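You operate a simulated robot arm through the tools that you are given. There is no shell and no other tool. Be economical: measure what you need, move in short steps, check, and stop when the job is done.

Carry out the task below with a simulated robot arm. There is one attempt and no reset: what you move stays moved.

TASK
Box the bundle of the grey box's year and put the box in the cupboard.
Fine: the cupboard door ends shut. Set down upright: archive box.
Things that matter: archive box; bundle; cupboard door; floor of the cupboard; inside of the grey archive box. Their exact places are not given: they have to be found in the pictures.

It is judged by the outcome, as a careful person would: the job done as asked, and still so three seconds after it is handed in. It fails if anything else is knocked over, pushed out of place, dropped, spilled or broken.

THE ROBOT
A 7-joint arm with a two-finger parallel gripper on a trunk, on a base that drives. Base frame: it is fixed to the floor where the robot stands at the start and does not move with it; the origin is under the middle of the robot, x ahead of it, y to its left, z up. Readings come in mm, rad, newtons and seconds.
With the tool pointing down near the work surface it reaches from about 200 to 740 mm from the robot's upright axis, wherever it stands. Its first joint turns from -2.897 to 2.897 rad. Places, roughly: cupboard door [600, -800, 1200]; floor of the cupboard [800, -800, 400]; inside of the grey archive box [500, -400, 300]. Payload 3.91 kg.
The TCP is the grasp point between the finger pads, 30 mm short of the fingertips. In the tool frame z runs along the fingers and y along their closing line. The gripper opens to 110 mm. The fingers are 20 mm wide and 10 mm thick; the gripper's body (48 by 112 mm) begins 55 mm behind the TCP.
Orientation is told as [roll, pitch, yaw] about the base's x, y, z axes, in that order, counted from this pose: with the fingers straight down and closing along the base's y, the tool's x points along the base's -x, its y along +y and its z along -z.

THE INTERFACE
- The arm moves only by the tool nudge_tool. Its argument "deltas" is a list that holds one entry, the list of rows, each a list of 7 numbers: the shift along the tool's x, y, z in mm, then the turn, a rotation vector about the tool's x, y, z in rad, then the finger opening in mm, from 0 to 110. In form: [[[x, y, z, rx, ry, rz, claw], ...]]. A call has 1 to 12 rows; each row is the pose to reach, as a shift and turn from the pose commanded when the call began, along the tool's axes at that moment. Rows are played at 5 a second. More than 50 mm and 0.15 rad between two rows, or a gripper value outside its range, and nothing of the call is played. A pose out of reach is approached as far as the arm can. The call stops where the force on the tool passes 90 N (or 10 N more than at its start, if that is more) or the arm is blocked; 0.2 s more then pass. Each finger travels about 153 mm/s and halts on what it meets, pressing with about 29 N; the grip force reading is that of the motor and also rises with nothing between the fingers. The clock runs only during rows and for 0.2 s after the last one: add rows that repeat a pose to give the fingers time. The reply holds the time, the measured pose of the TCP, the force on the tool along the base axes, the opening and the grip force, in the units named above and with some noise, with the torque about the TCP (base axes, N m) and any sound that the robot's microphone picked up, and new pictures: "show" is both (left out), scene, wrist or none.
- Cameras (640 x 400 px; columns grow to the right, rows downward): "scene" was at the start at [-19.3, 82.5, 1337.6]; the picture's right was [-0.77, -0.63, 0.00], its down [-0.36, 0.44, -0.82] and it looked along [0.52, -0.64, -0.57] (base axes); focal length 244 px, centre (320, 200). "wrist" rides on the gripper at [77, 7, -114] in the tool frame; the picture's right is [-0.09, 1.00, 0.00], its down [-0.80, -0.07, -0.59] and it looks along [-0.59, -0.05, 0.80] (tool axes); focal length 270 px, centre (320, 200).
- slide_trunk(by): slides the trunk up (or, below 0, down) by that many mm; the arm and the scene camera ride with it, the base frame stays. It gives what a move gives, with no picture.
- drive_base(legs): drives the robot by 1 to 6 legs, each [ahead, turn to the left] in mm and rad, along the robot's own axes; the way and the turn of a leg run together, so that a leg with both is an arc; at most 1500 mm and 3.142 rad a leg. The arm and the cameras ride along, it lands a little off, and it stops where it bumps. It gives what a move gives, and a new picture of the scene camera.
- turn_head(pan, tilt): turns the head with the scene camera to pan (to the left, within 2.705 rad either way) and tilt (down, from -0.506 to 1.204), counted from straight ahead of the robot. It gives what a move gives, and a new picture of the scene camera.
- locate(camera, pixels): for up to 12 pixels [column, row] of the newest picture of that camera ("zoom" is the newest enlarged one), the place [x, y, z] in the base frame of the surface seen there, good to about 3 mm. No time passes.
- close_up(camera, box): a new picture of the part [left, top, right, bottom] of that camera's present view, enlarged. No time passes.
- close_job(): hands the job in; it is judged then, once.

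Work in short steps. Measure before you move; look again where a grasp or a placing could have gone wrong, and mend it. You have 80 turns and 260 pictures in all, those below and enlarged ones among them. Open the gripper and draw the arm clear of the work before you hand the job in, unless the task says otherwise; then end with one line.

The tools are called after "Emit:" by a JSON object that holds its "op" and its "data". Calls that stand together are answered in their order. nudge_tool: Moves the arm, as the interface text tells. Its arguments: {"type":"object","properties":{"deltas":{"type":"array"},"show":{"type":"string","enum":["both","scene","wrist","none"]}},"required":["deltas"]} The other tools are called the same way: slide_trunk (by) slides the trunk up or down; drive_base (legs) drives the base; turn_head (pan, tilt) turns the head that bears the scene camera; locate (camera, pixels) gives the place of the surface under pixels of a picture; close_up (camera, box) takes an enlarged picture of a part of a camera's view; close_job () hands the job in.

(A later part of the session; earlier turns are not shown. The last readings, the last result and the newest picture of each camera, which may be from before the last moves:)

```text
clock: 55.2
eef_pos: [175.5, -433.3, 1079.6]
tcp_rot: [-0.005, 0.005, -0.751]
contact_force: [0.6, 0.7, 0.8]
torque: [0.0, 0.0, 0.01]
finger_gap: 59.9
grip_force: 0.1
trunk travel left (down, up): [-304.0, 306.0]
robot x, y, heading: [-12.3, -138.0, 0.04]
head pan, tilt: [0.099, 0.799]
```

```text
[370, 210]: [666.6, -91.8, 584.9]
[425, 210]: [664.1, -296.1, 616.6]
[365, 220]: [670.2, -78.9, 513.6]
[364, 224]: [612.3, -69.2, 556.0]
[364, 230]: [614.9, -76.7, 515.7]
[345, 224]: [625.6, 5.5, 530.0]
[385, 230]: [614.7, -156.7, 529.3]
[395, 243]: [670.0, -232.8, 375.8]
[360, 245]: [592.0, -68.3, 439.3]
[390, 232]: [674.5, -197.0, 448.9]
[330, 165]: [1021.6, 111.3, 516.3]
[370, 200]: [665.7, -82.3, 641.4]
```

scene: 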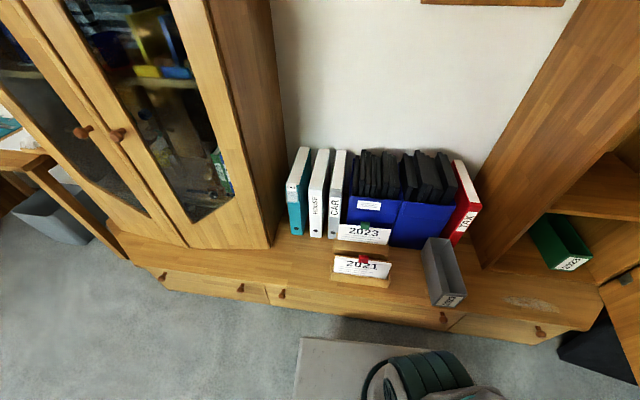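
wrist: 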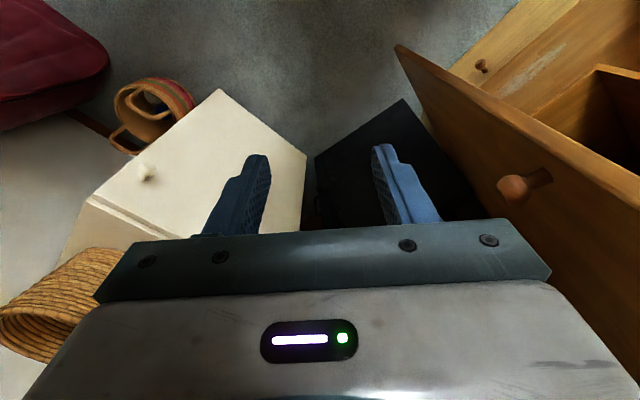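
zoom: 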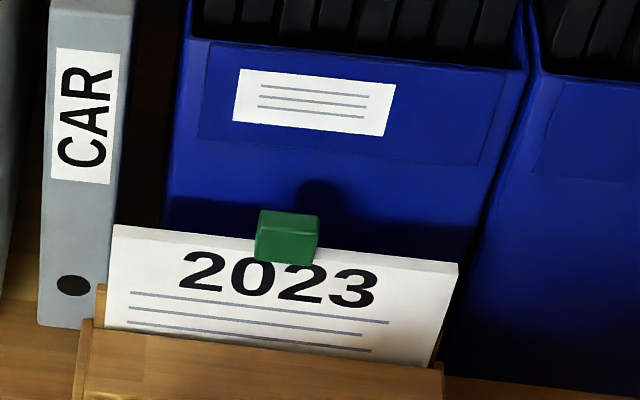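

The box rim is z≈464, the clip spans y≈−58..−90, z 515–557, paper top z 530. The blue holders leave no room for the hand closing along x, so I will grip the clip by its sides (closing along y). I move above it first.

Emit:
{"op": "nudge_tool", "data": {"deltas": [[[-7, 47, 5, 0, 0, -0.0625, 60], [-13, 94, 10, 0, 0, -0.125, 60], [-20, 141, 15, 0, 0, -0.1875, 60], [-26, 189, 20, 0, 0, -0.25, 60], [-33, 236, 25, 0, 0, -0.3125, 60], [-40, 283, 30, 0, 0, -0.375, 60], [-46, 330, 35, 0, 0, -0.4375, 60], [-53, 377, 40, 0, 0, -0.5, 60], [-59, 424, 45, 0, 0, -0.5625, 60], [-66, 472, 50, 0, 0, -0.625, 60], [-73, 519, 55, 0, 0, -0.6875, 60], [-79, 566, 60, 0, 0, -0.75, 60]]]}}

```text
clock: 57.8
eef_pos: [621.0, -73.3, 1019.5]
tcp_rot: [-0.001, 0.006, 0.001]
contact_force: [0.2, 0.2, -0.5]
torque: [0.01, -0.05, -0.01]
finger_gap: 59.7
grip_force: 0.1
trunk travel left (down, up): [-304.0, 306.0]
robot x, y, heading: [-14.7, -135.6, 0.044]
head pan, tilt: [0.099, 0.799]
```

scene: 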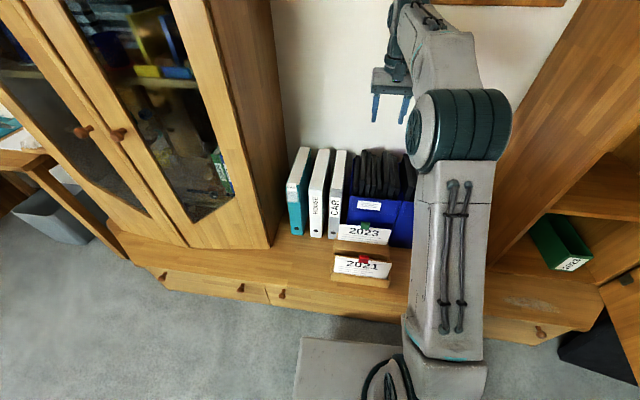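
wrist: 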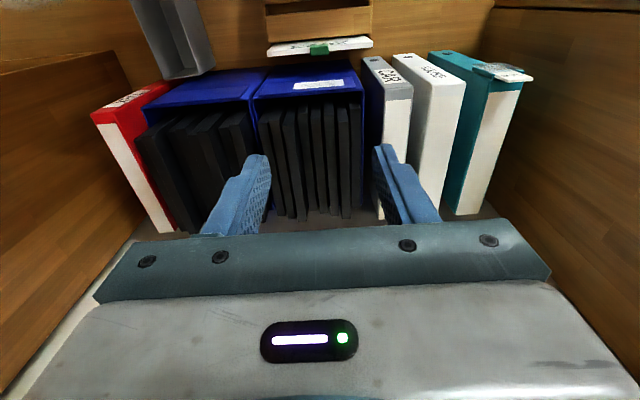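

Emit:
{"op": "locate", "data": {"camera": "wrist", "pixels": [[319, 47], [310, 50], [328, 48], [320, 55], [285, 46], [350, 44], [285, 112], [330, 105], [305, 72], [340, 70], [200, 75], [295, 110]]}}

Emit:
{"op": "close_up", "data": {"camera": "wrist", "box": [240, 10, 400, 110]}}

```text
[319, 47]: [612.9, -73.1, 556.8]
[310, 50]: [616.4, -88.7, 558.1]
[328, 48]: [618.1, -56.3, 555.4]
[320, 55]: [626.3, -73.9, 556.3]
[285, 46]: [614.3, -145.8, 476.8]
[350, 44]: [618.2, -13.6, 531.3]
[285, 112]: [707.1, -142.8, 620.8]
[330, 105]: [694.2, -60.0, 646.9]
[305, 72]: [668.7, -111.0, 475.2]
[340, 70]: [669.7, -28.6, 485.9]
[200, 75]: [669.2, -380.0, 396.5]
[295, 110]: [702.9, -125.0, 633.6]
```

```text
4.00 times, centred on (320, 60) of wrist
```

zoom: 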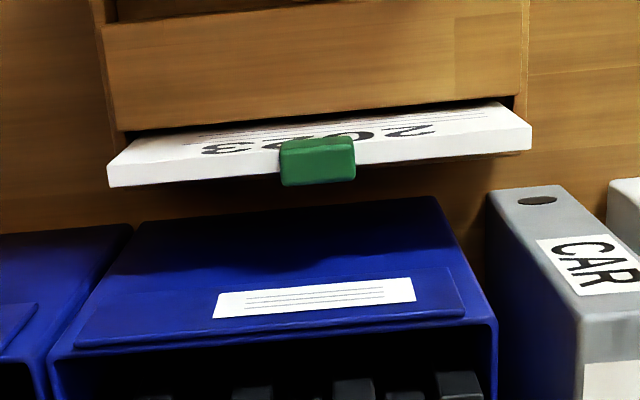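

Clip centre is (620,−72.5), top z 556. I descend to z≈620 and check alignment before going onto the clip.

Emit:
{"op": "nudge_tool", "data": {"deltas": [[[0, 0, 45, 0, 0, 0, 60], [0, 0, 90, 0, 0, 0, 60], [0, 0, 135, 0, 0, 0, 60], [0, 1, 180, 0, 0, 0, 60], [0, 1, 225, 0, 0, 0, 60], [0, 1, 270, 0, 0, 0, 60], [0, 1, 315, 0, 0, 0, 60], [0, 1, 360, 0, 0, 0, 60], [0, 1, 400, 0, 0, 0, 60]]]}}

```text
clock: 59.8
eef_pos: [617.5, -73.2, 615.1]
tcp_rot: [-0.001, 0.006, 0.0]
contact_force: [-0.1, -0.2, 0.0]
torque: [0.0, -0.02, 0.04]
finger_gap: 60.1
grip_force: 0.0
trunk travel left (down, up): [-304.0, 306.0]
robot x, y, heading: [-12.5, -135.4, 0.044]
head pan, tilt: [0.099, 0.799]
```

scene: 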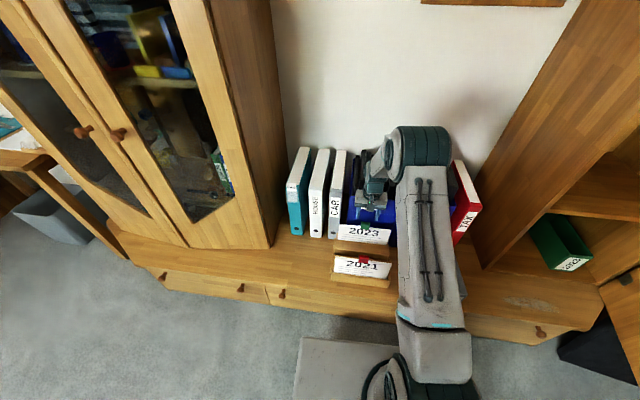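
wrist: 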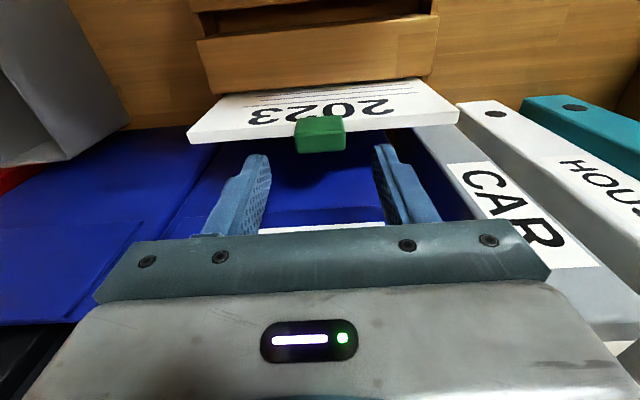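

Emit:
{"op": "locate", "data": {"camera": "wrist", "pixels": [[300, 150], [342, 149], [320, 121], [320, 138], [320, 150], [250, 138], [400, 122], [297, 135], [344, 133]]}}

```text
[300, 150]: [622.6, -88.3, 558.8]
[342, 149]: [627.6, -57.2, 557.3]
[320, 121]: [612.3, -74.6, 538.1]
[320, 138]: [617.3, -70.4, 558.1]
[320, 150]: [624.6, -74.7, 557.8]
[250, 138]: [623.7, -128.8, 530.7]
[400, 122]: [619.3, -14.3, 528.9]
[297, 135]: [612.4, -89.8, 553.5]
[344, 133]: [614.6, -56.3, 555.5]
```

Aligned. I lower to z≈563 (tips just above the paper edge) and close on the clip.

Emit:
{"op": "nudge_tool", "data": {"deltas": [[[-2, 0, 26, 0, 0, 0, 60], [-2, 0, 51, 0, 0, 0, 60], [-2, 0, 51, 0, 0, 0, 20], [-2, 0, 51, 0, 0, 0, 20], [-2, 0, 51, 0, 0, 0, 20]]], "show": "wrist"}}

```text
clock: 61.0
eef_pos: [620.1, -74.3, 564.6]
tcp_rot: [-0.002, 0.005, 0.0]
contact_force: [-11.7, 2.2, -0.8]
torque: [-0.22, -1.0, -0.06]
finger_gap: 35.2
grip_force: 28.6
trunk travel left (down, up): [-304.0, 306.0]
robot x, y, heading: [-13.0, -137.5, 0.041]
head pan, tilt: [0.099, 0.799]
```

wrist: 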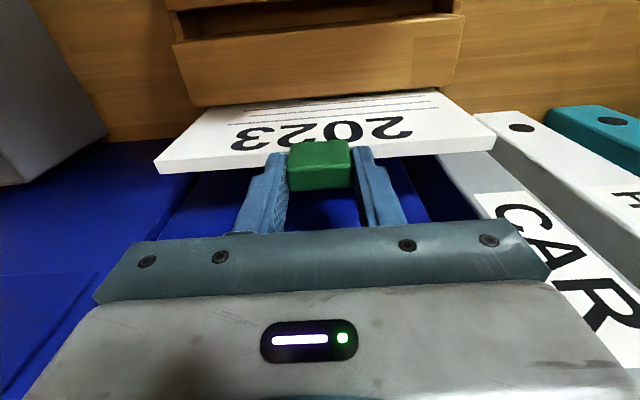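

The clip is held (35 mm). I lift slowly, then to 180 mm.

Emit:
{"op": "nudge_tool", "data": {"deltas": [[[-2, 0, -10, 0, 0, 0, 20], [-2, 0, -30, 0, 0, 0, 20], [-2, 0, -60, 0, 0, 0, 20], [-2, 0, -90, 0, 0, 0, 20], [-2, 0, -120, 0, 0, 0, 20], [-2, 0, -150, 0, 0, 0, 20], [-2, 0, -190, 0, 0, 0, 20]]]}}

```text
clock: 62.6
eef_pos: [623.2, -72.7, 756.4]
tcp_rot: [-0.001, 0.006, 0.0]
contact_force: [-0.4, 0.4, -1.7]
torque: [-0.01, 0.01, 0.02]
finger_gap: 35.1
grip_force: 29.0
trunk travel left (down, up): [-304.0, 306.0]
robot x, y, heading: [-13.6, -137.7, 0.041]
head pan, tilt: [0.099, 0.799]
```

scene: 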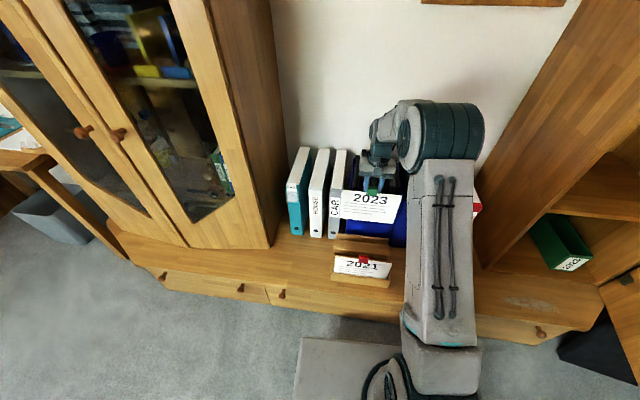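
wrist: 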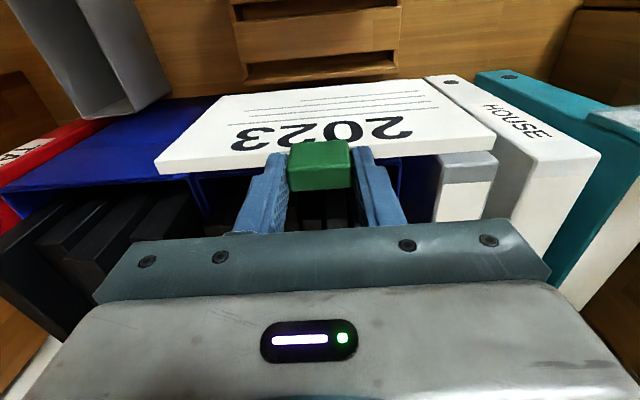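

Lifted and light (~2 N). I measure the bundle's lower edge in the scene view.

Emit:
{"op": "close_up", "data": {"camera": "scene", "box": [320, 170, 440, 250]}}

Emit:
{"op": "locate", "data": {"camera": "zoom", "pixels": [[120, 105], [115, 240], [400, 275], [430, 140], [270, 255], [270, 130]]}}

```text
5.00 times, centred on (380, 210) of scene
```

zoom: 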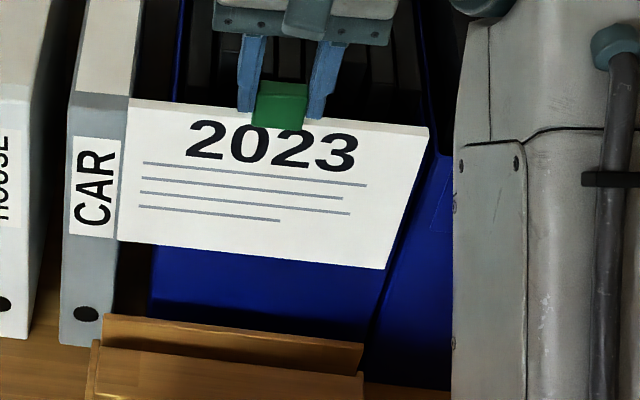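

```text
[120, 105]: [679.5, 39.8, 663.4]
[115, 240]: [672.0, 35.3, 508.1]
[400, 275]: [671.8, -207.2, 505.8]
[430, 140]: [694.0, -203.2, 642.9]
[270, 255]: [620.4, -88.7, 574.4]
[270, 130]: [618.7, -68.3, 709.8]
```

Bundle is 150 tall (bottom z≈572). I raise it, draw it back from the holders, then turn it 90° while moving over the box.

Emit:
{"op": "nudge_tool", "data": {"deltas": [[[0, 0, -30, 0, 0, 0, 20], [0, 0, -60, 0, 0, 0, 20], [40, 0, -60, 0, 0, 0, 20], [85, 0, -60, 0, 0, 0, 20]]], "show": "none"}}

Emit:
{"op": "nudge_tool", "data": {"deltas": [[[0, -27, 0, 0, 0, 0.131, 20], [0, -54, 0, 0, 0, 0.262, 20], [0, -81, 0, 0, 0, 0.393, 20], [0, -107, 0, 0, 0, 0.524, 20], [0, -134, 0, 0, 0, 0.655, 20], [0, -161, 0, 0, 0, 0.785, 20], [0, -188, 0, 0, 0, 0.916, 20], [0, -215, 0, 0, 0, 1.047, 20], [0, -242, 0, 0, 0, 1.178, 20], [0, -268, 0, 0, 0, 1.309, 20], [0, -295, 0, 0, 0, 1.44, 20], [0, -322, 0, 0, 0, 1.571, 20]]]}}

```text
clock: 63.6
eef_pos: [535.1, -75.0, 818.1]
tcp_rot: [-0.002, 0.006, 0.001]
contact_force: [-0.4, -0.5, -2.6]
torque: [0.02, 0.02, -0.05]
finger_gap: 35.5
grip_force: 28.8
trunk travel left (down, up): [-304.0, 306.0]
robot x, y, heading: [-12.6, -140.9, 0.041]
head pan, tilt: [0.099, 0.799]
```

```text
clock: 66.2
eef_pos: [535.6, -395.9, 815.7]
tcp_rot: [-0.005, -0.002, -1.574]
contact_force: [0.4, 0.0, 0.5]
torque: [0.02, -0.01, 0.01]
finger_gap: 20.0
grip_force: 0.0
trunk travel left (down, up): [-304.0, 306.0]
robot x, y, heading: [-9.2, -137.4, 0.041]
head pan, tilt: [0.099, 0.799]
```

scene: 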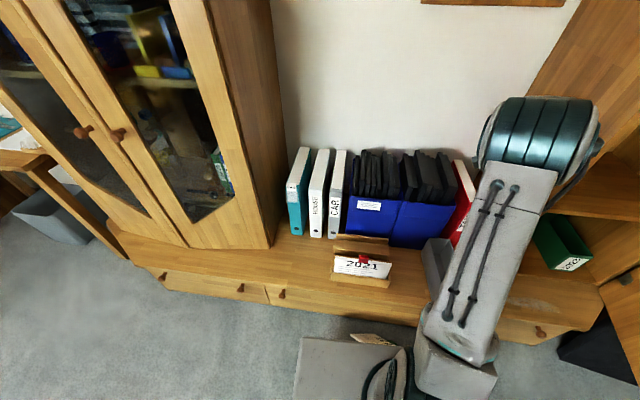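
wrist: 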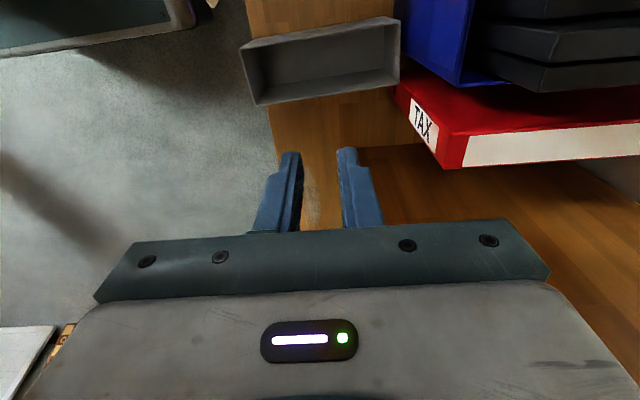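

The bundle slipped out (opening 20). A light object appears at (375,338) on the robot's base; I look for it.

Emit:
{"op": "close_up", "data": {"camera": "scene", "box": [280, 300, 480, 400]}}

Emit:
{"op": "turn_head", "data": {"pan": 0.0, "tilt": 1.2}}

Emit:
{"op": "close_up", "data": {"camera": "wrist", "box": [0, 280, 160, 400]}}

```text
3.20 times, centred on (380, 350) of scene
```

zoom: 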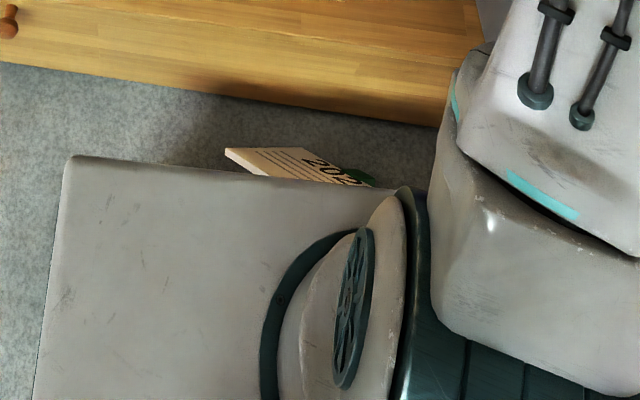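

```text
clock: 67.0
eef_pos: [535.7, -395.7, 816.5]
tcp_rot: [-0.004, -0.004, -1.571]
contact_force: [0.3, -0.6, -0.2]
torque: [-0.04, -0.01, -0.04]
finger_gap: 20.1
grip_force: 0.0
trunk travel left (down, up): [-304.0, 306.0]
robot x, y, heading: [-8.1, -135.8, 0.035]
head pan, tilt: [0.0, 1.201]
```

scene: 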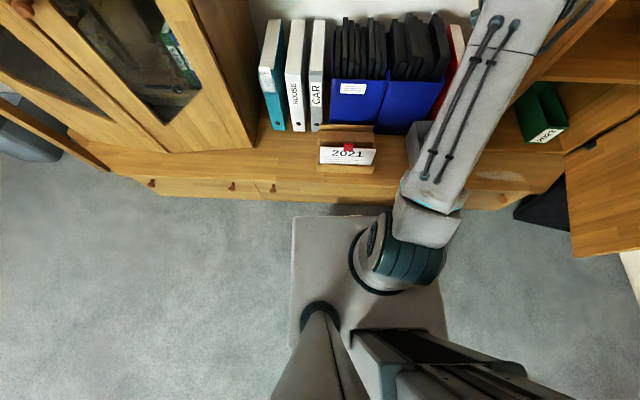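

```text
3.33 times, centred on (80, 340) of wrist
```

zoom: 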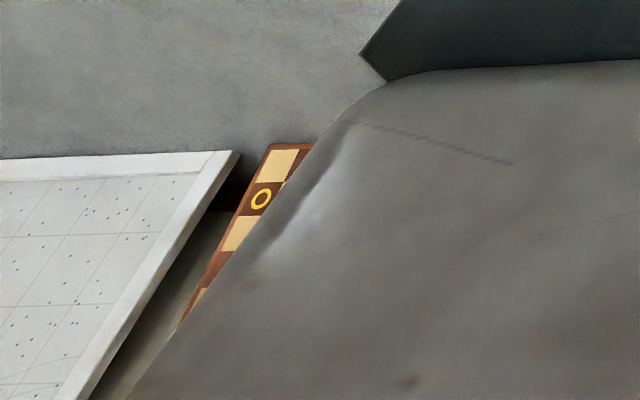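

The bundle fell to the floor in front of the robot's base. I back off to see it.

Emit:
{"op": "drive_base", "data": {"legs": [[-450, 0]]}}

Emit:
{"op": "turn_head", "data": {"pan": 0.1, "tilt": 0.95}}

```text
clock: 69.7
eef_pos: [89.3, -413.1, 815.6]
tcp_rot: [-0.006, -0.002, -1.569]
contact_force: [-0.2, 0.0, -0.4]
torque: [0.02, -0.01, -0.06]
finger_gap: 20.0
grip_force: 0.0
trunk travel left (down, up): [-304.0, 306.0]
robot x, y, heading: [-459.1, -154.8, 0.044]
head pan, tilt: [0.0, 1.201]
```

scene: 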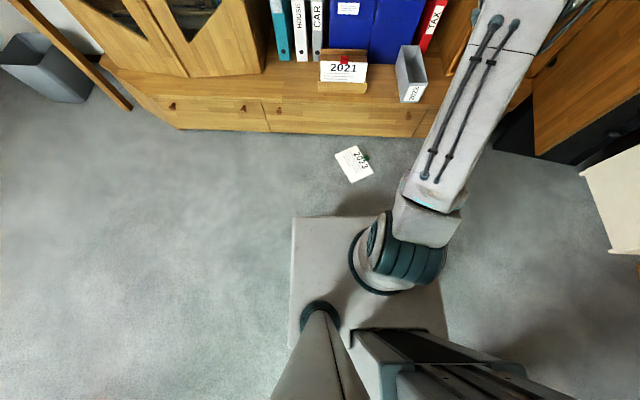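

```text
clock: 70.5
eef_pos: [88.4, -413.3, 817.5]
tcp_rot: [-0.006, -0.003, -1.569]
contact_force: [-0.3, -0.5, 0.5]
torque: [-0.02, 0.04, 0.0]
finger_gap: 20.1
grip_force: 0.0
trunk travel left (down, up): [-304.0, 306.0]
robot x, y, heading: [-461.2, -159.6, 0.047]
head pan, tilt: [0.099, 0.949]
```

scene: 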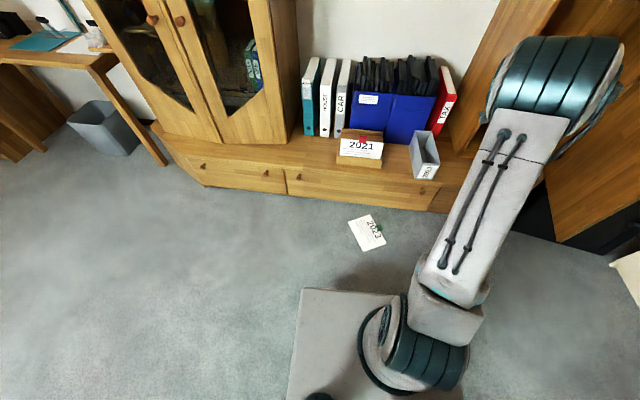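

The bundle lies flat on the floor at (366,232), intact. I measure it.

Emit:
{"op": "close_up", "data": {"camera": "scene", "box": [326, 200, 406, 260]}}

Emit:
{"op": "locate", "data": {"camera": "zoom", "pixels": [[180, 145], [360, 120], [465, 290], [300, 330], [425, 195], [420, 215], [320, 220], [450, 225]]}}

```text
6.67 times, centred on (366, 230) of scene
```

zoom: 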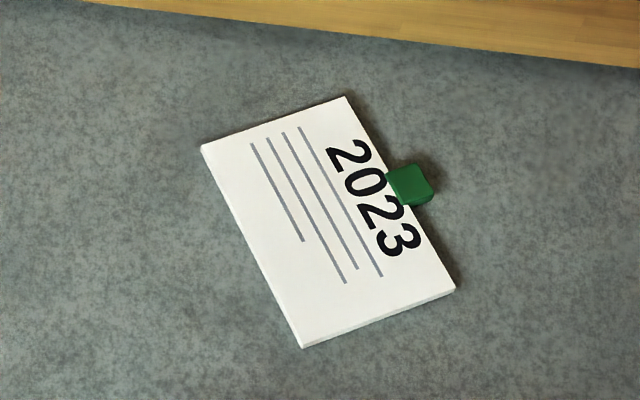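

```text
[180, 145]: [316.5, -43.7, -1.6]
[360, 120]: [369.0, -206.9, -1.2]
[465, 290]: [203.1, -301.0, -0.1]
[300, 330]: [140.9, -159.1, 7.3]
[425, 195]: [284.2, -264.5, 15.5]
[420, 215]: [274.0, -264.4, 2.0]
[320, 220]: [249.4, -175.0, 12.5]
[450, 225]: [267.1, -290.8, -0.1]
```

Emit:
{"op": "locate", "data": {"camera": "scene", "pixels": [[480, 210], [455, 260], [505, 150], [550, 90], [600, 110], [440, 310], [520, 50], [490, 100]]}}

Emit:
{"op": "close_up", "data": {"camera": "wrist", "box": [0, 0, 640, 400]}}

```text
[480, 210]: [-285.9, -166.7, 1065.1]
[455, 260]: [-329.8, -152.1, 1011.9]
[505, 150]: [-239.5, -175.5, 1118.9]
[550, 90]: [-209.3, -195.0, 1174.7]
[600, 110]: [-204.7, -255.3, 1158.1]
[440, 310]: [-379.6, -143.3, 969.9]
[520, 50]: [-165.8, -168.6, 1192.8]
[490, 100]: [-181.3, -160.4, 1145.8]
```

```text
1.00 times, centred on (320, 200) of wrist
```

zoom: 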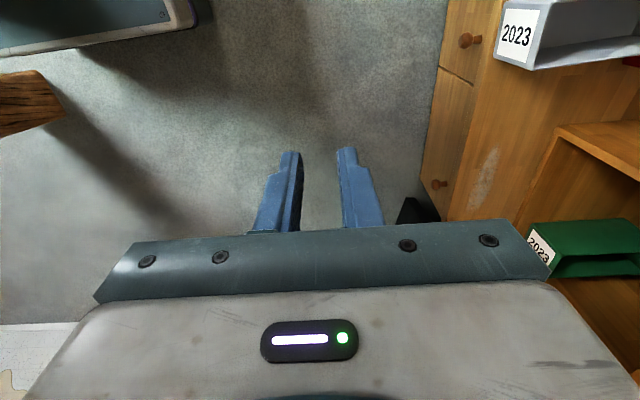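

I check the robot's own front slab and the bench front before planning the pick from the floor.

Emit:
{"op": "locate", "data": {"camera": "scene", "pixels": [[304, 292], [385, 296], [345, 320], [300, 340], [345, 205], [420, 210], [345, 185], [424, 172], [386, 232], [380, 245]]}}

```text
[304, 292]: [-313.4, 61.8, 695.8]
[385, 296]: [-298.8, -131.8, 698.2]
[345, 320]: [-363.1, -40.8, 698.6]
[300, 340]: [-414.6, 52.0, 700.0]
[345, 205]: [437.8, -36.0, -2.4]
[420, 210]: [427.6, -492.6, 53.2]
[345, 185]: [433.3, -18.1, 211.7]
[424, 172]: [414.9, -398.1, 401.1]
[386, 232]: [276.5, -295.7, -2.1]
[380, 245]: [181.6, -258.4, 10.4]
```

The bundle lies flat with its clip at about (290,−257), towards the bench. I drive 190 mm forward and lower the trunk for a pick from the floor.

Emit:
{"op": "drive_base", "data": {"legs": [[190, 0]]}}

Emit:
{"op": "slide_trunk", "data": {"by": -300}}

Emit:
{"op": "nudge_tool", "data": {"deltas": [[[20, 0, 30, 0, 0, -0.13, 80], [40, 0, 60, 0, 0, -0.26, 80], [60, 0, 90, 0, 0, -0.39, 80], [80, 0, 120, 0, 0, -0.522, 80]]]}}

```text
clock: 72.0
eef_pos: [275.1, -405.1, 816.2]
tcp_rot: [-0.005, -0.002, -1.572]
contact_force: [-1.4, 0.3, -0.7]
torque: [0.0, -0.01, -0.03]
finger_gap: 19.9
grip_force: 0.2
trunk travel left (down, up): [-304.0, 306.0]
robot x, y, heading: [-271.8, -149.3, 0.043]
head pan, tilt: [0.099, 0.949]
```

scene: 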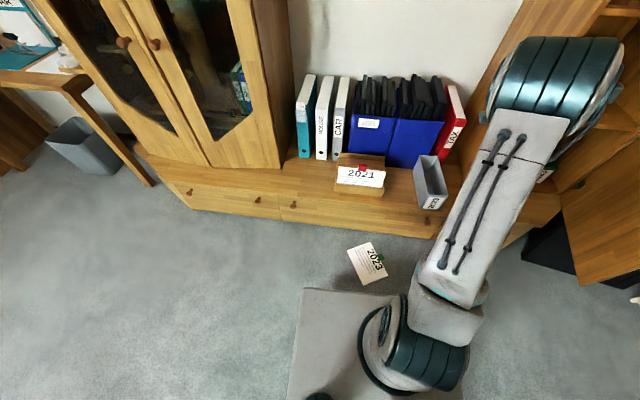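

```text
clock: 75.0
eef_pos: [276.1, -405.8, 516.3]
tcp_rot: [-0.005, 0.0, -1.571]
contact_force: [0.2, -0.7, -0.5]
torque: [0.01, -0.02, -0.01]
finger_gap: 20.3
grip_force: 0.0
trunk travel left (down, up): [-4.0, 606.0]
robot x, y, heading: [-271.3, -148.5, 0.044]
head pan, tilt: [0.099, 0.949]
```

```text
clock: 76.0
eef_pos: [274.4, -325.8, 395.5]
tcp_rot: [-0.005, 0.002, -1.047]
contact_force: [0.0, -0.6, -0.2]
torque: [0.01, 0.01, 0.02]
finger_gap: 80.4
grip_force: 0.1
trunk travel left (down, up): [-4.0, 606.0]
robot x, y, heading: [-272.5, -145.8, 0.04]
head pan, tilt: [0.099, 0.949]
```

scene: 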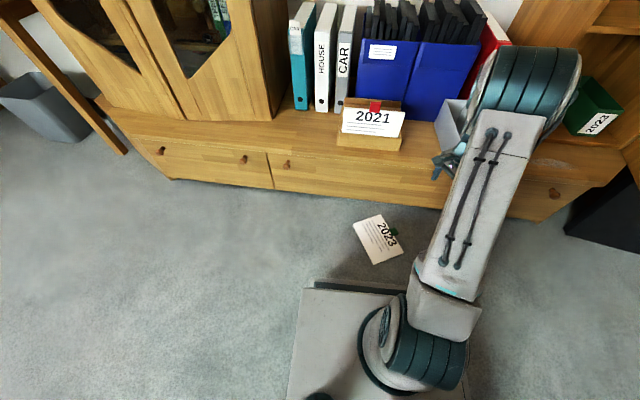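
wrist: 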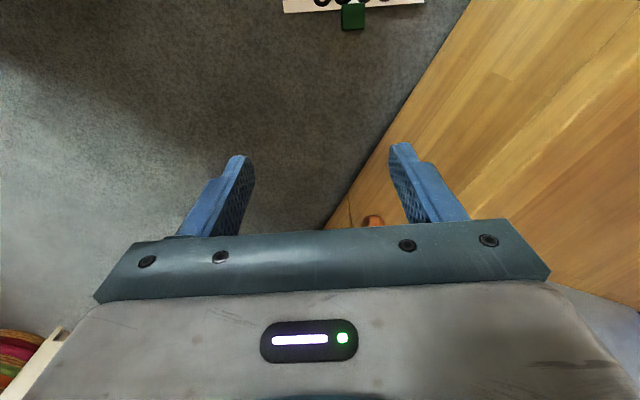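

The clip shows at (352,15) and the paper edge is parallel to the finger line. I locate it.

Emit:
{"op": "locate", "data": {"camera": "wrist", "pixels": [[352, 15], [343, 27], [363, 26], [353, 29], [290, 11], [420, 3], [352, 6], [372, 220]]}}

Emit:
{"op": "locate", "data": {"camera": "scene", "pixels": [[354, 226], [383, 214], [404, 248], [374, 264], [392, 232], [398, 232], [390, 241]]}}

```text
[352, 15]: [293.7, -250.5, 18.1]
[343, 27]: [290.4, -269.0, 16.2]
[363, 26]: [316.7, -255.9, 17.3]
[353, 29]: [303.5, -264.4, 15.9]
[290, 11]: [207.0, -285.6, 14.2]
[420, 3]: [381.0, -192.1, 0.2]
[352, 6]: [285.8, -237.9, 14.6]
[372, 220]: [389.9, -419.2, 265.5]
```

```text
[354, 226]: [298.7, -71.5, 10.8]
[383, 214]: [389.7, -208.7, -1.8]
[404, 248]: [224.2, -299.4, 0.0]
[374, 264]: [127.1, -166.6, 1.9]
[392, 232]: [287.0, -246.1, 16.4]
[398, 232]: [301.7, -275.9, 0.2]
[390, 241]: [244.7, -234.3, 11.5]
```

Clip's outer edge is centred at (303.5,−263), top z≈18. I approach with a slight 15° tilt (keeps the hand clear of the drawer knob at (390,−419,265)) to about 70 mm above.

Emit:
{"op": "nudge_tool", "data": {"deltas": [[[4, 7, 37, 0, 0.033, 0.004, 70], [8, 14, 74, 0, 0.065, 0.008, 70], [12, 21, 110, 0, 0.1, 0.012, 70], [15, 28, 147, 0, 0.13, 0.016, 70], [19, 35, 184, 0, 0.163, 0.02, 70], [23, 42, 220, 0, 0.195, 0.024, 70], [26, 49, 257, 0, 0.23, 0.028, 70], [30, 56, 293, 0, 0.26, 0.032, 70]]]}}

```text
clock: 77.8
eef_pos: [306.5, -272.6, 102.3]
tcp_rot: [-0.012, 0.261, -1.084]
contact_force: [-0.2, 0.8, -0.9]
torque: [0.01, 0.03, 0.05]
finger_gap: 69.9
grip_force: 0.0
trunk travel left (down, up): [-4.0, 606.0]
robot x, y, heading: [-275.4, -148.3, 0.043]
head pan, tilt: [0.099, 0.949]
```

scene: 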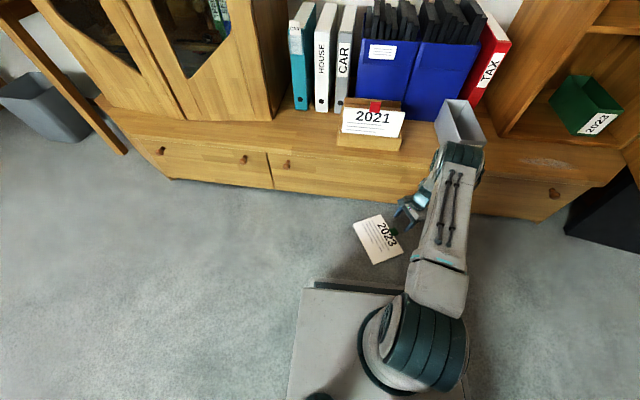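
wrist: 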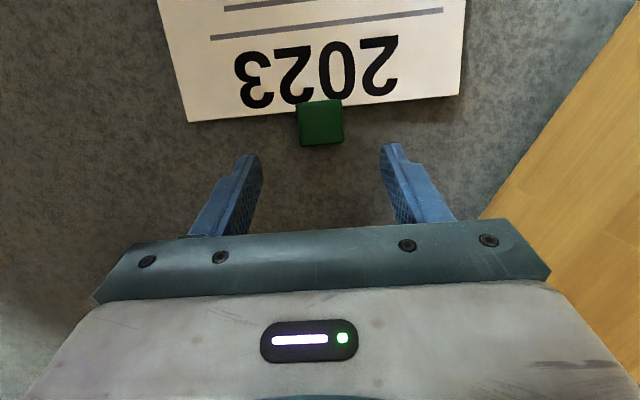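

Emit:
{"op": "locate", "data": {"camera": "wrist", "pixels": [[304, 143], [341, 139], [322, 142], [298, 112], [341, 105], [320, 120], [250, 115], [400, 100], [318, 98]]}}

```text
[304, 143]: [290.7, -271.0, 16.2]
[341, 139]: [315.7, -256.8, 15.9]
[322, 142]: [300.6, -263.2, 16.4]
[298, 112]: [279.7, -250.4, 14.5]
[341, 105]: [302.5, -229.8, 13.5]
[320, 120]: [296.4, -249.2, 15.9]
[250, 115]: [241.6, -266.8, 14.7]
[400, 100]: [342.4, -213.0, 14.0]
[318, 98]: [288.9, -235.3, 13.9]
```

Aligned. I go down along the tool axis and close on the clip.

Emit:
{"op": "nudge_tool", "data": {"deltas": [[[0, 1, 30, 0, 0, 0, 70], [0, 1, 55, 0, 0, 0, 70], [0, 1, 70, 0, 0, 0, 70], [0, 1, 70, 0, 0, 0, 20], [0, 1, 70, 0, 0, 0, 20], [0, 1, 70, 0, 0, 0, 20]]], "show": "wrist"}}

```text
clock: 79.2
eef_pos: [300.1, -255.3, 34.3]
tcp_rot: [-0.011, 0.261, -1.084]
contact_force: [0.5, -0.3, 0.5]
torque: [-0.12, -0.07, 0.0]
finger_gap: 35.7
grip_force: 29.0
trunk travel left (down, up): [-4.0, 606.0]
robot x, y, heading: [-271.5, -148.0, 0.04]
head pan, tilt: [0.099, 0.949]
```

wrist: 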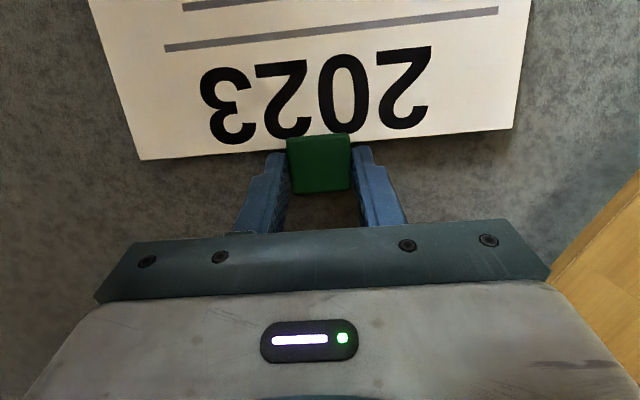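

Clip held. I lift slowly 45 mm and see how the bundle hangs.

Emit:
{"op": "nudge_tool", "data": {"deltas": [[[1, 1, 67, 0, 0, 0, 10], [2.6, 1, 60, 0, 0, 0, 10], [2.6, 1, 60, 0, 0, 0, 10]]], "show": "none"}}

Emit:
{"op": "nudge_tool", "data": {"deltas": [[[1.3, 0, -5, 0, 0, 0, 10], [2.6, 0, -10, 0, 0, 0, 10], [3.9, 0, -15, 0, 0, 0, 10], [5.2, 0, -20, 0, 0, 0, 10], [6.5, 0, -25, 0, 0, 0, 10], [7.8, 0, -30, 0, 0, 0, 10], [9, 0, -35, 0, 0, 0, 10]]]}}

```text
refused: row 1 steps farther than a row can; nothing moved
```

```text
clock: 80.8
eef_pos: [298.6, -257.7, 72.1]
tcp_rot: [-0.012, 0.261, -1.084]
contact_force: [0.3, 0.2, -2.7]
torque: [-0.15, -0.1, -0.02]
finger_gap: 35.9
grip_force: 29.4
trunk travel left (down, up): [-4.0, 606.0]
robot x, y, heading: [-273.4, -149.3, 0.042]
head pan, tilt: [0.099, 0.949]
```

scene: 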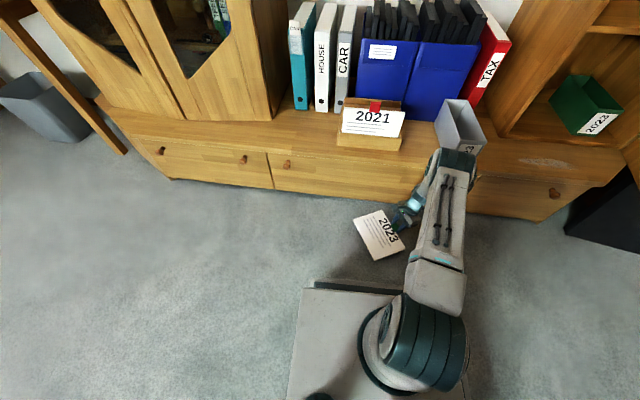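
wrist: 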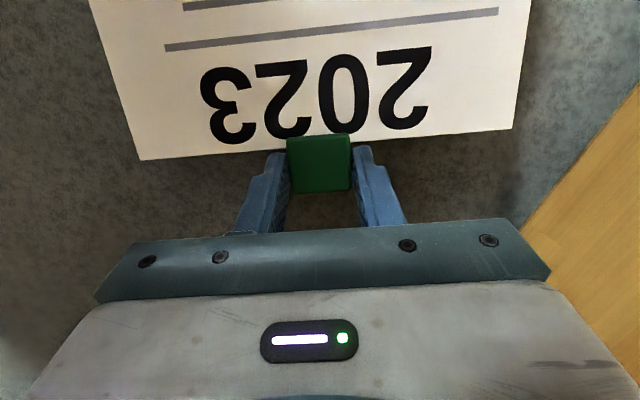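

The grip holds rigidly. I back the base off 120 mm to clear the bench front and raise the trunk.

Emit:
{"op": "drive_base", "data": {"legs": [[-120, 0]]}}

Emit:
{"op": "slide_trunk", "data": {"by": 604}}

Emit:
{"op": "close_up", "data": {"camera": "wrist", "box": [0, 0, 640, 400]}}

```text
clock: 82.1
eef_pos: [178.7, -260.7, 70.6]
tcp_rot: [-0.011, 0.262, -1.082]
contact_force: [0.7, -0.2, -1.2]
torque: [-0.16, -0.06, 0.0]
finger_gap: 35.6
grip_force: 29.1
trunk travel left (down, up): [-4.0, 606.0]
robot x, y, heading: [-393.4, -154.2, 0.041]
head pan, tilt: [0.099, 0.949]
```

scene: 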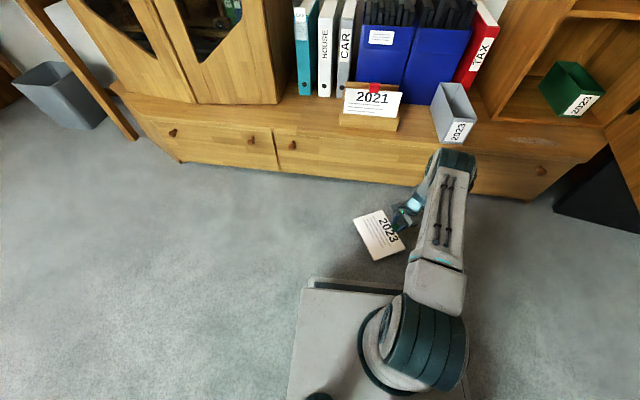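

```text
refused: 604 is not a number from -400 to 400
```

```text
1.00 times, centred on (320, 200) of wrist
```

zoom: 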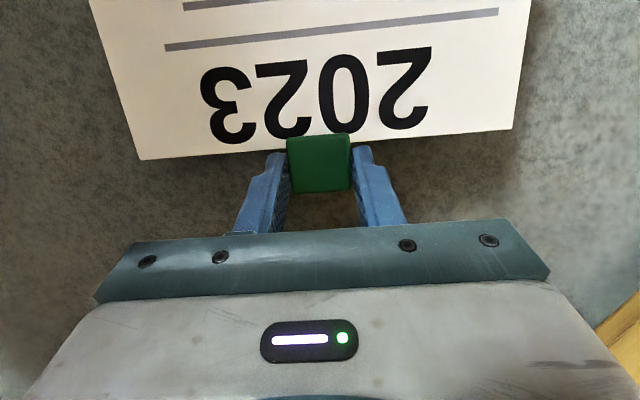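

Emit:
{"op": "slide_trunk", "data": {"by": 400}}

Emit:
{"op": "slide_trunk", "data": {"by": 204}}

Emit:
{"op": "turn_head", "data": {"pan": 0.0, "tilt": 1.1}}

```text
clock: 85.9
eef_pos: [177.6, -261.7, 472.1]
tcp_rot: [-0.009, 0.262, -1.082]
contact_force: [-0.2, 0.8, -2.7]
torque: [-0.17, -0.06, -0.01]
finger_gap: 35.5
grip_force: 29.2
trunk travel left (down, up): [-404.0, 206.0]
robot x, y, heading: [-394.3, -157.1, 0.043]
head pan, tilt: [0.099, 0.949]
```

```text
clock: 88.1
eef_pos: [179.2, -260.8, 675.1]
tcp_rot: [-0.01, 0.261, -1.081]
contact_force: [0.7, -0.2, -1.7]
torque: [-0.19, -0.1, -0.01]
finger_gap: 35.5
grip_force: 28.8
trunk travel left (down, up): [-608.0, 2.0]
robot x, y, heading: [-392.8, -157.0, 0.044]
head pan, tilt: [0.099, 0.949]
```

```text
clock: 88.8
eef_pos: [179.4, -261.2, 674.1]
tcp_rot: [-0.012, 0.263, -1.081]
contact_force: [0.0, 0.3, -2.0]
torque: [-0.12, -0.12, 0.01]
finger_gap: 35.7
grip_force: 28.7
trunk travel left (down, up): [-608.0, 2.0]
robot x, y, heading: [-391.1, -154.5, 0.04]
head pan, tilt: [0.0, 1.1]
```

scene: 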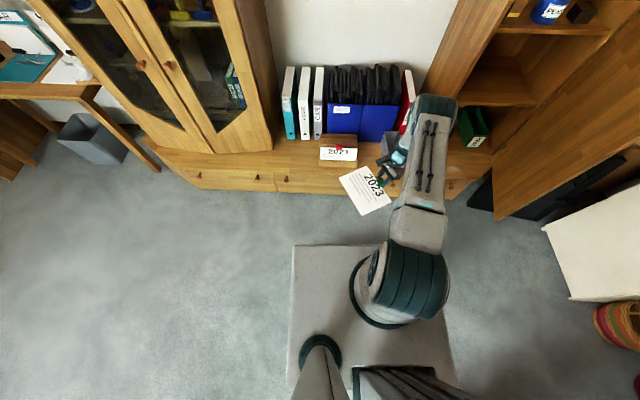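

Held steady at z 674. I now turn the yaw by −0.49 rad slowly so the bundle lines up with the box.

Emit:
{"op": "nudge_tool", "data": {"deltas": [[[0, 0, 0, -0.013, 0, 0.047, 10], [0, 0, 0, -0.025, 0, 0.095, 10], [0, 0, 0, -0.038, 0, 0.142, 10], [0, 0, 0, -0.051, 0, 0.189, 10], [0, 0, 0, -0.064, 0, 0.237, 10], [0, 0, 0, -0.076, 0, 0.284, 10], [0, 0, 0, -0.089, 0, 0.331, 10], [0, 0, 0, -0.102, 0, 0.378, 10], [0, 0, 0, -0.114, 0, 0.426, 10], [0, 0, 0, -0.127, 0, 0.473, 10]]], "show": "none"}}

Emit:
{"op": "nudge_tool", "data": {"deltas": [[[0, 0, 0, 0, -0.07, 0, 10], [0, 0, 0, 0, -0.14, 0, 10], [0, 0, 0, 0, -0.21, 0, 10], [0, 0, 0, 0, -0.28, 0, 10], [0, 0, 0, 0, -0.35, 0, 10], [0, 0, 0, 0, -0.42, 0, 10], [0, 0, 0, 0, -0.49, 0, 10], [0, 0, 0, 0, -0.56, 0, 10]]]}}

```text
clock: 91.0
eef_pos: [179.2, -261.4, 676.3]
tcp_rot: [-0.008, 0.256, -1.571]
contact_force: [-0.2, 0.2, -2.0]
torque: [-0.15, 0.0, -0.01]
finger_gap: 35.4
grip_force: 29.0
trunk travel left (down, up): [-608.0, 2.0]
robot x, y, heading: [-391.5, -153.8, 0.039]
head pan, tilt: [0.0, 1.1]
```

```text
clock: 92.8
eef_pos: [178.5, -261.0, 675.4]
tcp_rot: [-0.008, -0.303, -1.567]
contact_force: [0.1, 0.5, -1.7]
torque: [-0.13, 0.0, -0.03]
finger_gap: 35.5
grip_force: 29.1
trunk travel left (down, up): [-608.0, 2.0]
robot x, y, heading: [-397.4, -157.4, 0.047]
head pan, tilt: [0.0, 1.1]
```

scene: 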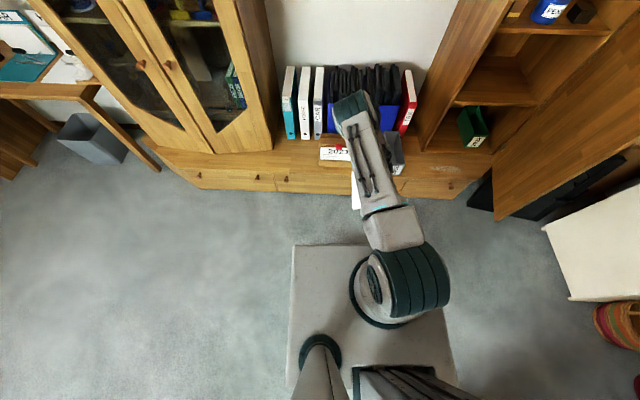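
wrist: 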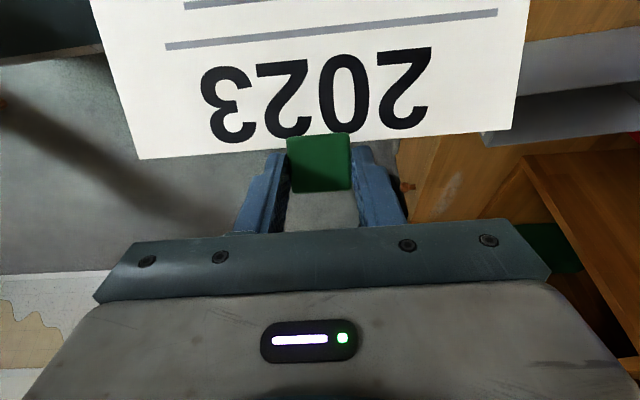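

Holding fine. I tilt the remaining 0.56 rad.

Emit:
{"op": "nudge_tool", "data": {"deltas": [[[0, 0, 0, 0, -0.07, 0, 10], [0, 0, 0, 0, -0.14, 0, 10], [0, 0, 0, 0, -0.21, 0, 10], [0, 0, 0, 0, -0.28, 0, 10], [0, 0, 0, 0, -0.35, 0, 10], [0, 0, 0, 0, -0.42, 0, 10], [0, 0, 0, 0, -0.49, 0, 10], [0, 0, 0, 0, -0.56, 0, 10]]]}}

```text
clock: 94.6
eef_pos: [178.3, -261.0, 676.8]
tcp_rot: [-0.013, -0.863, -1.56]
contact_force: [-0.7, 0.2, -2.9]
torque: [-0.01, 0.01, -0.02]
finger_gap: 35.4
grip_force: 28.6
trunk travel left (down, up): [-608.0, 2.0]
robot x, y, heading: [-389.1, -151.1, 0.044]
head pan, tilt: [0.0, 1.1]
```

scene: 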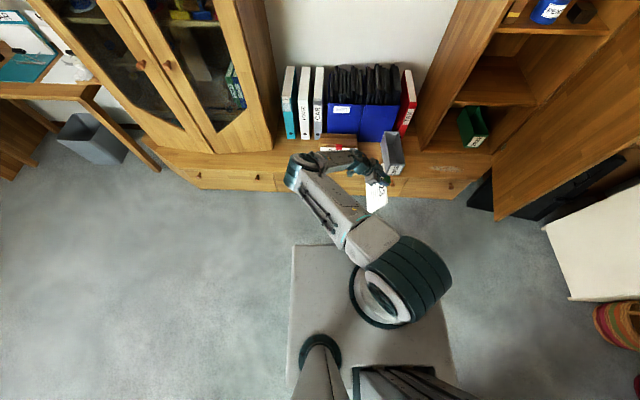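
wrist: 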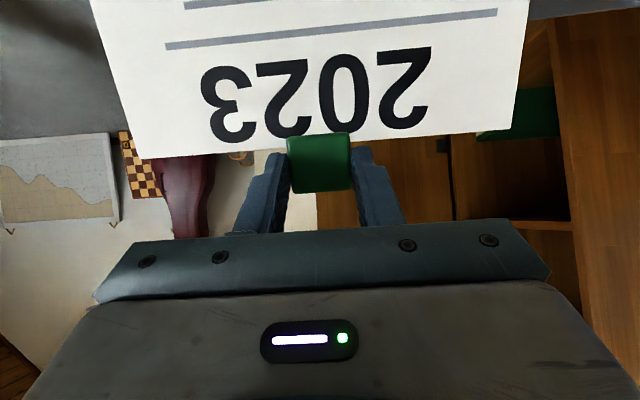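

The bundle hangs steeply and the scene view shows the box at (393,155). I measure the box and the bundle.

Emit:
{"op": "close_up", "data": {"camera": "scene", "box": [350, 120, 430, 220]}}

Emit:
{"op": "locate", "data": {"camera": "zoom", "pixels": [[285, 42], [365, 55], [325, 225], [400, 230], [320, 140], [345, 120], [395, 140], [268, 265], [222, 370], [292, 360], [265, 262], [290, 268]]}}

```text
4.00 times, centred on (390, 170) of scene
```

zoom: 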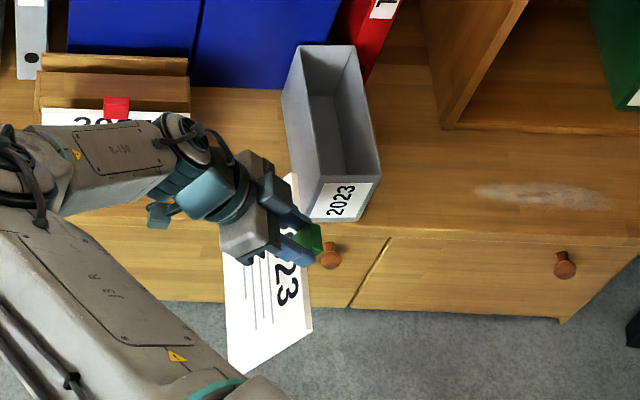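

```text
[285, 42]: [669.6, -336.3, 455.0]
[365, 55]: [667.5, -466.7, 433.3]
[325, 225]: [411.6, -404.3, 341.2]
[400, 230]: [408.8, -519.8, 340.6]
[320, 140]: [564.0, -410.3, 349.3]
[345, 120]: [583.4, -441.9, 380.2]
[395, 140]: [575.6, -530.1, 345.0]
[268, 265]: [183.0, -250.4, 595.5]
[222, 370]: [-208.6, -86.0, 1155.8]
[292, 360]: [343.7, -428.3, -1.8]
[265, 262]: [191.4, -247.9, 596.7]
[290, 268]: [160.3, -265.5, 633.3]
```

Emit:
{"op": "close_up", "data": {"camera": "scene", "box": [380, 125, 412, 177]}}

```text
7.69 times, centred on (396, 151) of scene
```

zoom: 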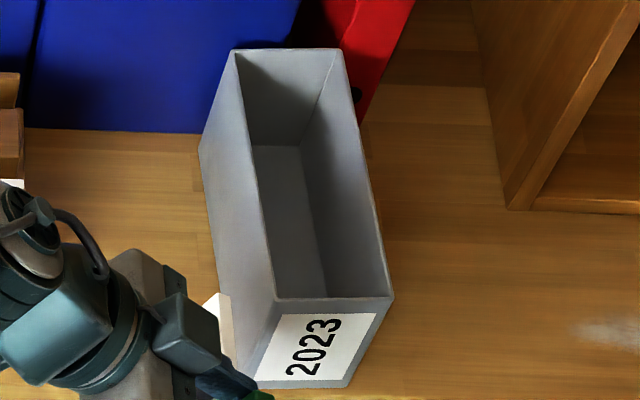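

Emit:
{"op": "locate", "data": {"camera": "zoom", "pixels": [[234, 53], [338, 51], [277, 299], [391, 297], [256, 180], [362, 165], [330, 299], [285, 50], [270, 150], [298, 150], [275, 290], [322, 290]]}}

```text
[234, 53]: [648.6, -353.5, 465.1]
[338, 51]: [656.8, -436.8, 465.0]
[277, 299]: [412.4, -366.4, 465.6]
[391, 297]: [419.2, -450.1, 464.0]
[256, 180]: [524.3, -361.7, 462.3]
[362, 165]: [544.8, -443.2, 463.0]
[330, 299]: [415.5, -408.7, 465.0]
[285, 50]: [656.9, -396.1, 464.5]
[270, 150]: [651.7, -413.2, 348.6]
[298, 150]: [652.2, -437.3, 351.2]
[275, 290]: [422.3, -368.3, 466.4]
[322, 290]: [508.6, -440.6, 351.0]
```

Box axis: from (415,−408) to (657,−395), floor 350, rim 465. I first shift the bundle 120 mm right (slowly, with the small yaw trim) so that it clears the 2021 rack when I drive in.

Emit:
{"op": "nudge_tool", "data": {"deltas": [[[-8, 0, 9, -0.005, 0, -0.004, 10], [-20, 0, 23, -0.01, 0, -0.008, 10], [-33, 0, 38, -0.015, 0, -0.012, 10], [-46, 0, 53, -0.02, 0, -0.016, 10], [-58, 0, 68, -0.025, 0, -0.02, 10], [-70, 0, 82, -0.03, 0, -0.024, 10], [-78, 0, 91, -0.033, 0, -0.028, 10]]], "show": "none"}}

Emit:
{"op": "drive_base", "data": {"legs": [[150, 0], [150, 0]]}}

```text
clock: 96.2
eef_pos: [178.1, -382.0, 676.4]
tcp_rot: [-0.011, -0.862, -1.518]
contact_force: [0.5, 0.2, -2.2]
torque: [-0.03, -0.03, -0.02]
finger_gap: 35.6
grip_force: 29.1
trunk travel left (down, up): [-608.0, 2.0]
robot x, y, heading: [-398.0, -156.1, 0.04]
head pan, tilt: [0.0, 1.1]
```

```text
clock: 98.6
eef_pos: [478.1, -367.2, 675.4]
tcp_rot: [-0.014, -0.862, -1.516]
contact_force: [0.1, 0.2, -2.3]
torque: [-0.03, 0.03, -0.01]
finger_gap: 35.3
grip_force: 29.2
trunk travel left (down, up): [-608.0, 2.0]
robot x, y, heading: [-94.9, -141.9, 0.043]
head pan, tilt: [0.0, 1.1]
```

scene: 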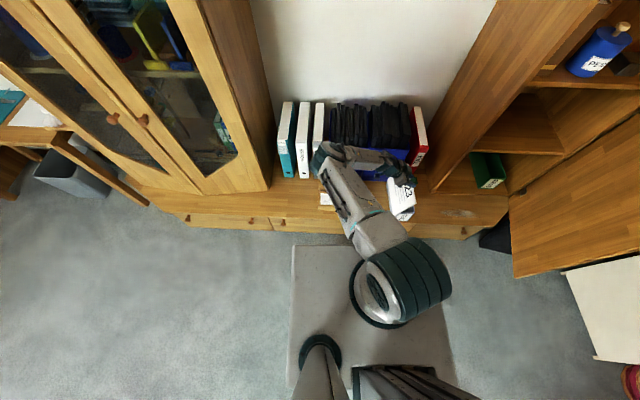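

Still held. I move over the box centre at the same height.

Emit:
{"op": "nudge_tool", "data": {"deltas": [[[-6, 9, 8, 0, 0, 0, 10], [-13, 18, 15, 0, 0, 0, 10], [-20, 27, 23, 0, 0, 0, 10], [-26, 36, 31, 0, 0, 0, 10], [-33, 46, 39, 0, 0, 0, 10], [-39.7, 54.7, 46.4, 0, 0, 0, 10]]]}}

Emit:
{"op": "close_up", "data": {"camera": "scene", "box": [350, 130, 450, 230]}}

```text
clock: 100.0
eef_pos: [535.9, -426.6, 677.1]
tcp_rot: [-0.012, -0.862, -1.516]
contact_force: [-0.2, -0.2, -2.0]
torque: [-0.03, 0.01, 0.01]
finger_gap: 35.4
grip_force: 29.0
trunk travel left (down, up): [-608.0, 2.0]
robot x, y, heading: [-90.9, -138.7, 0.041]
head pan, tilt: [0.0, 1.1]
```

scene: 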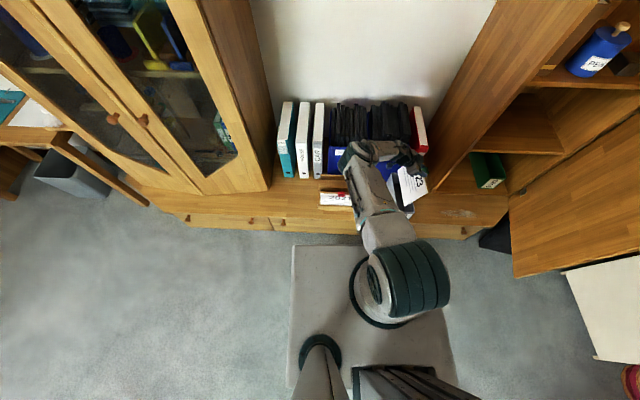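
wrist: 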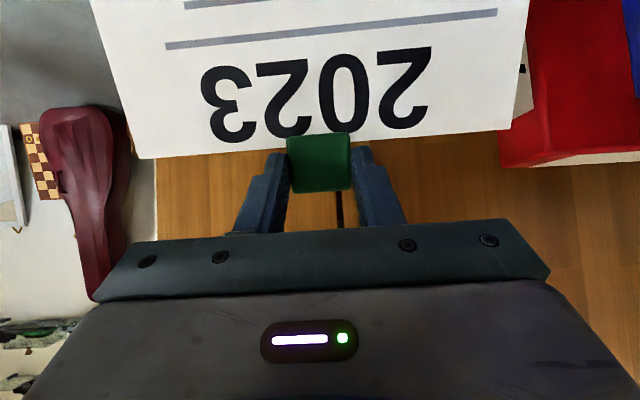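

```text
4.00 times, centred on (400, 180) of scene
```

zoom: 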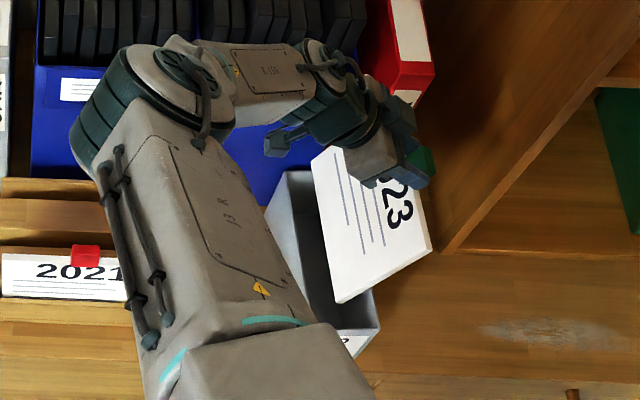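

Emit:
{"op": "locate", "data": {"camera": "zoom", "pixels": [[340, 295], [425, 250], [320, 165], [313, 150], [376, 325], [100, 150], [220, 65], [300, 130], [150, 340], [415, 60], [290, 185], [270, 145]]}}

```text
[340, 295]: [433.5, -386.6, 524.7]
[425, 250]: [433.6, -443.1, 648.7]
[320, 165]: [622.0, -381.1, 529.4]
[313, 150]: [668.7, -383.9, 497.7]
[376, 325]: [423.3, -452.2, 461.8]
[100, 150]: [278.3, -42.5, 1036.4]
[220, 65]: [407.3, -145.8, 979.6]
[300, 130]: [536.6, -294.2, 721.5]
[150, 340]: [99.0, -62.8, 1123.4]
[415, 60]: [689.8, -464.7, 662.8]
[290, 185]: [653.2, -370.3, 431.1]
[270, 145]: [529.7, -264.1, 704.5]
```

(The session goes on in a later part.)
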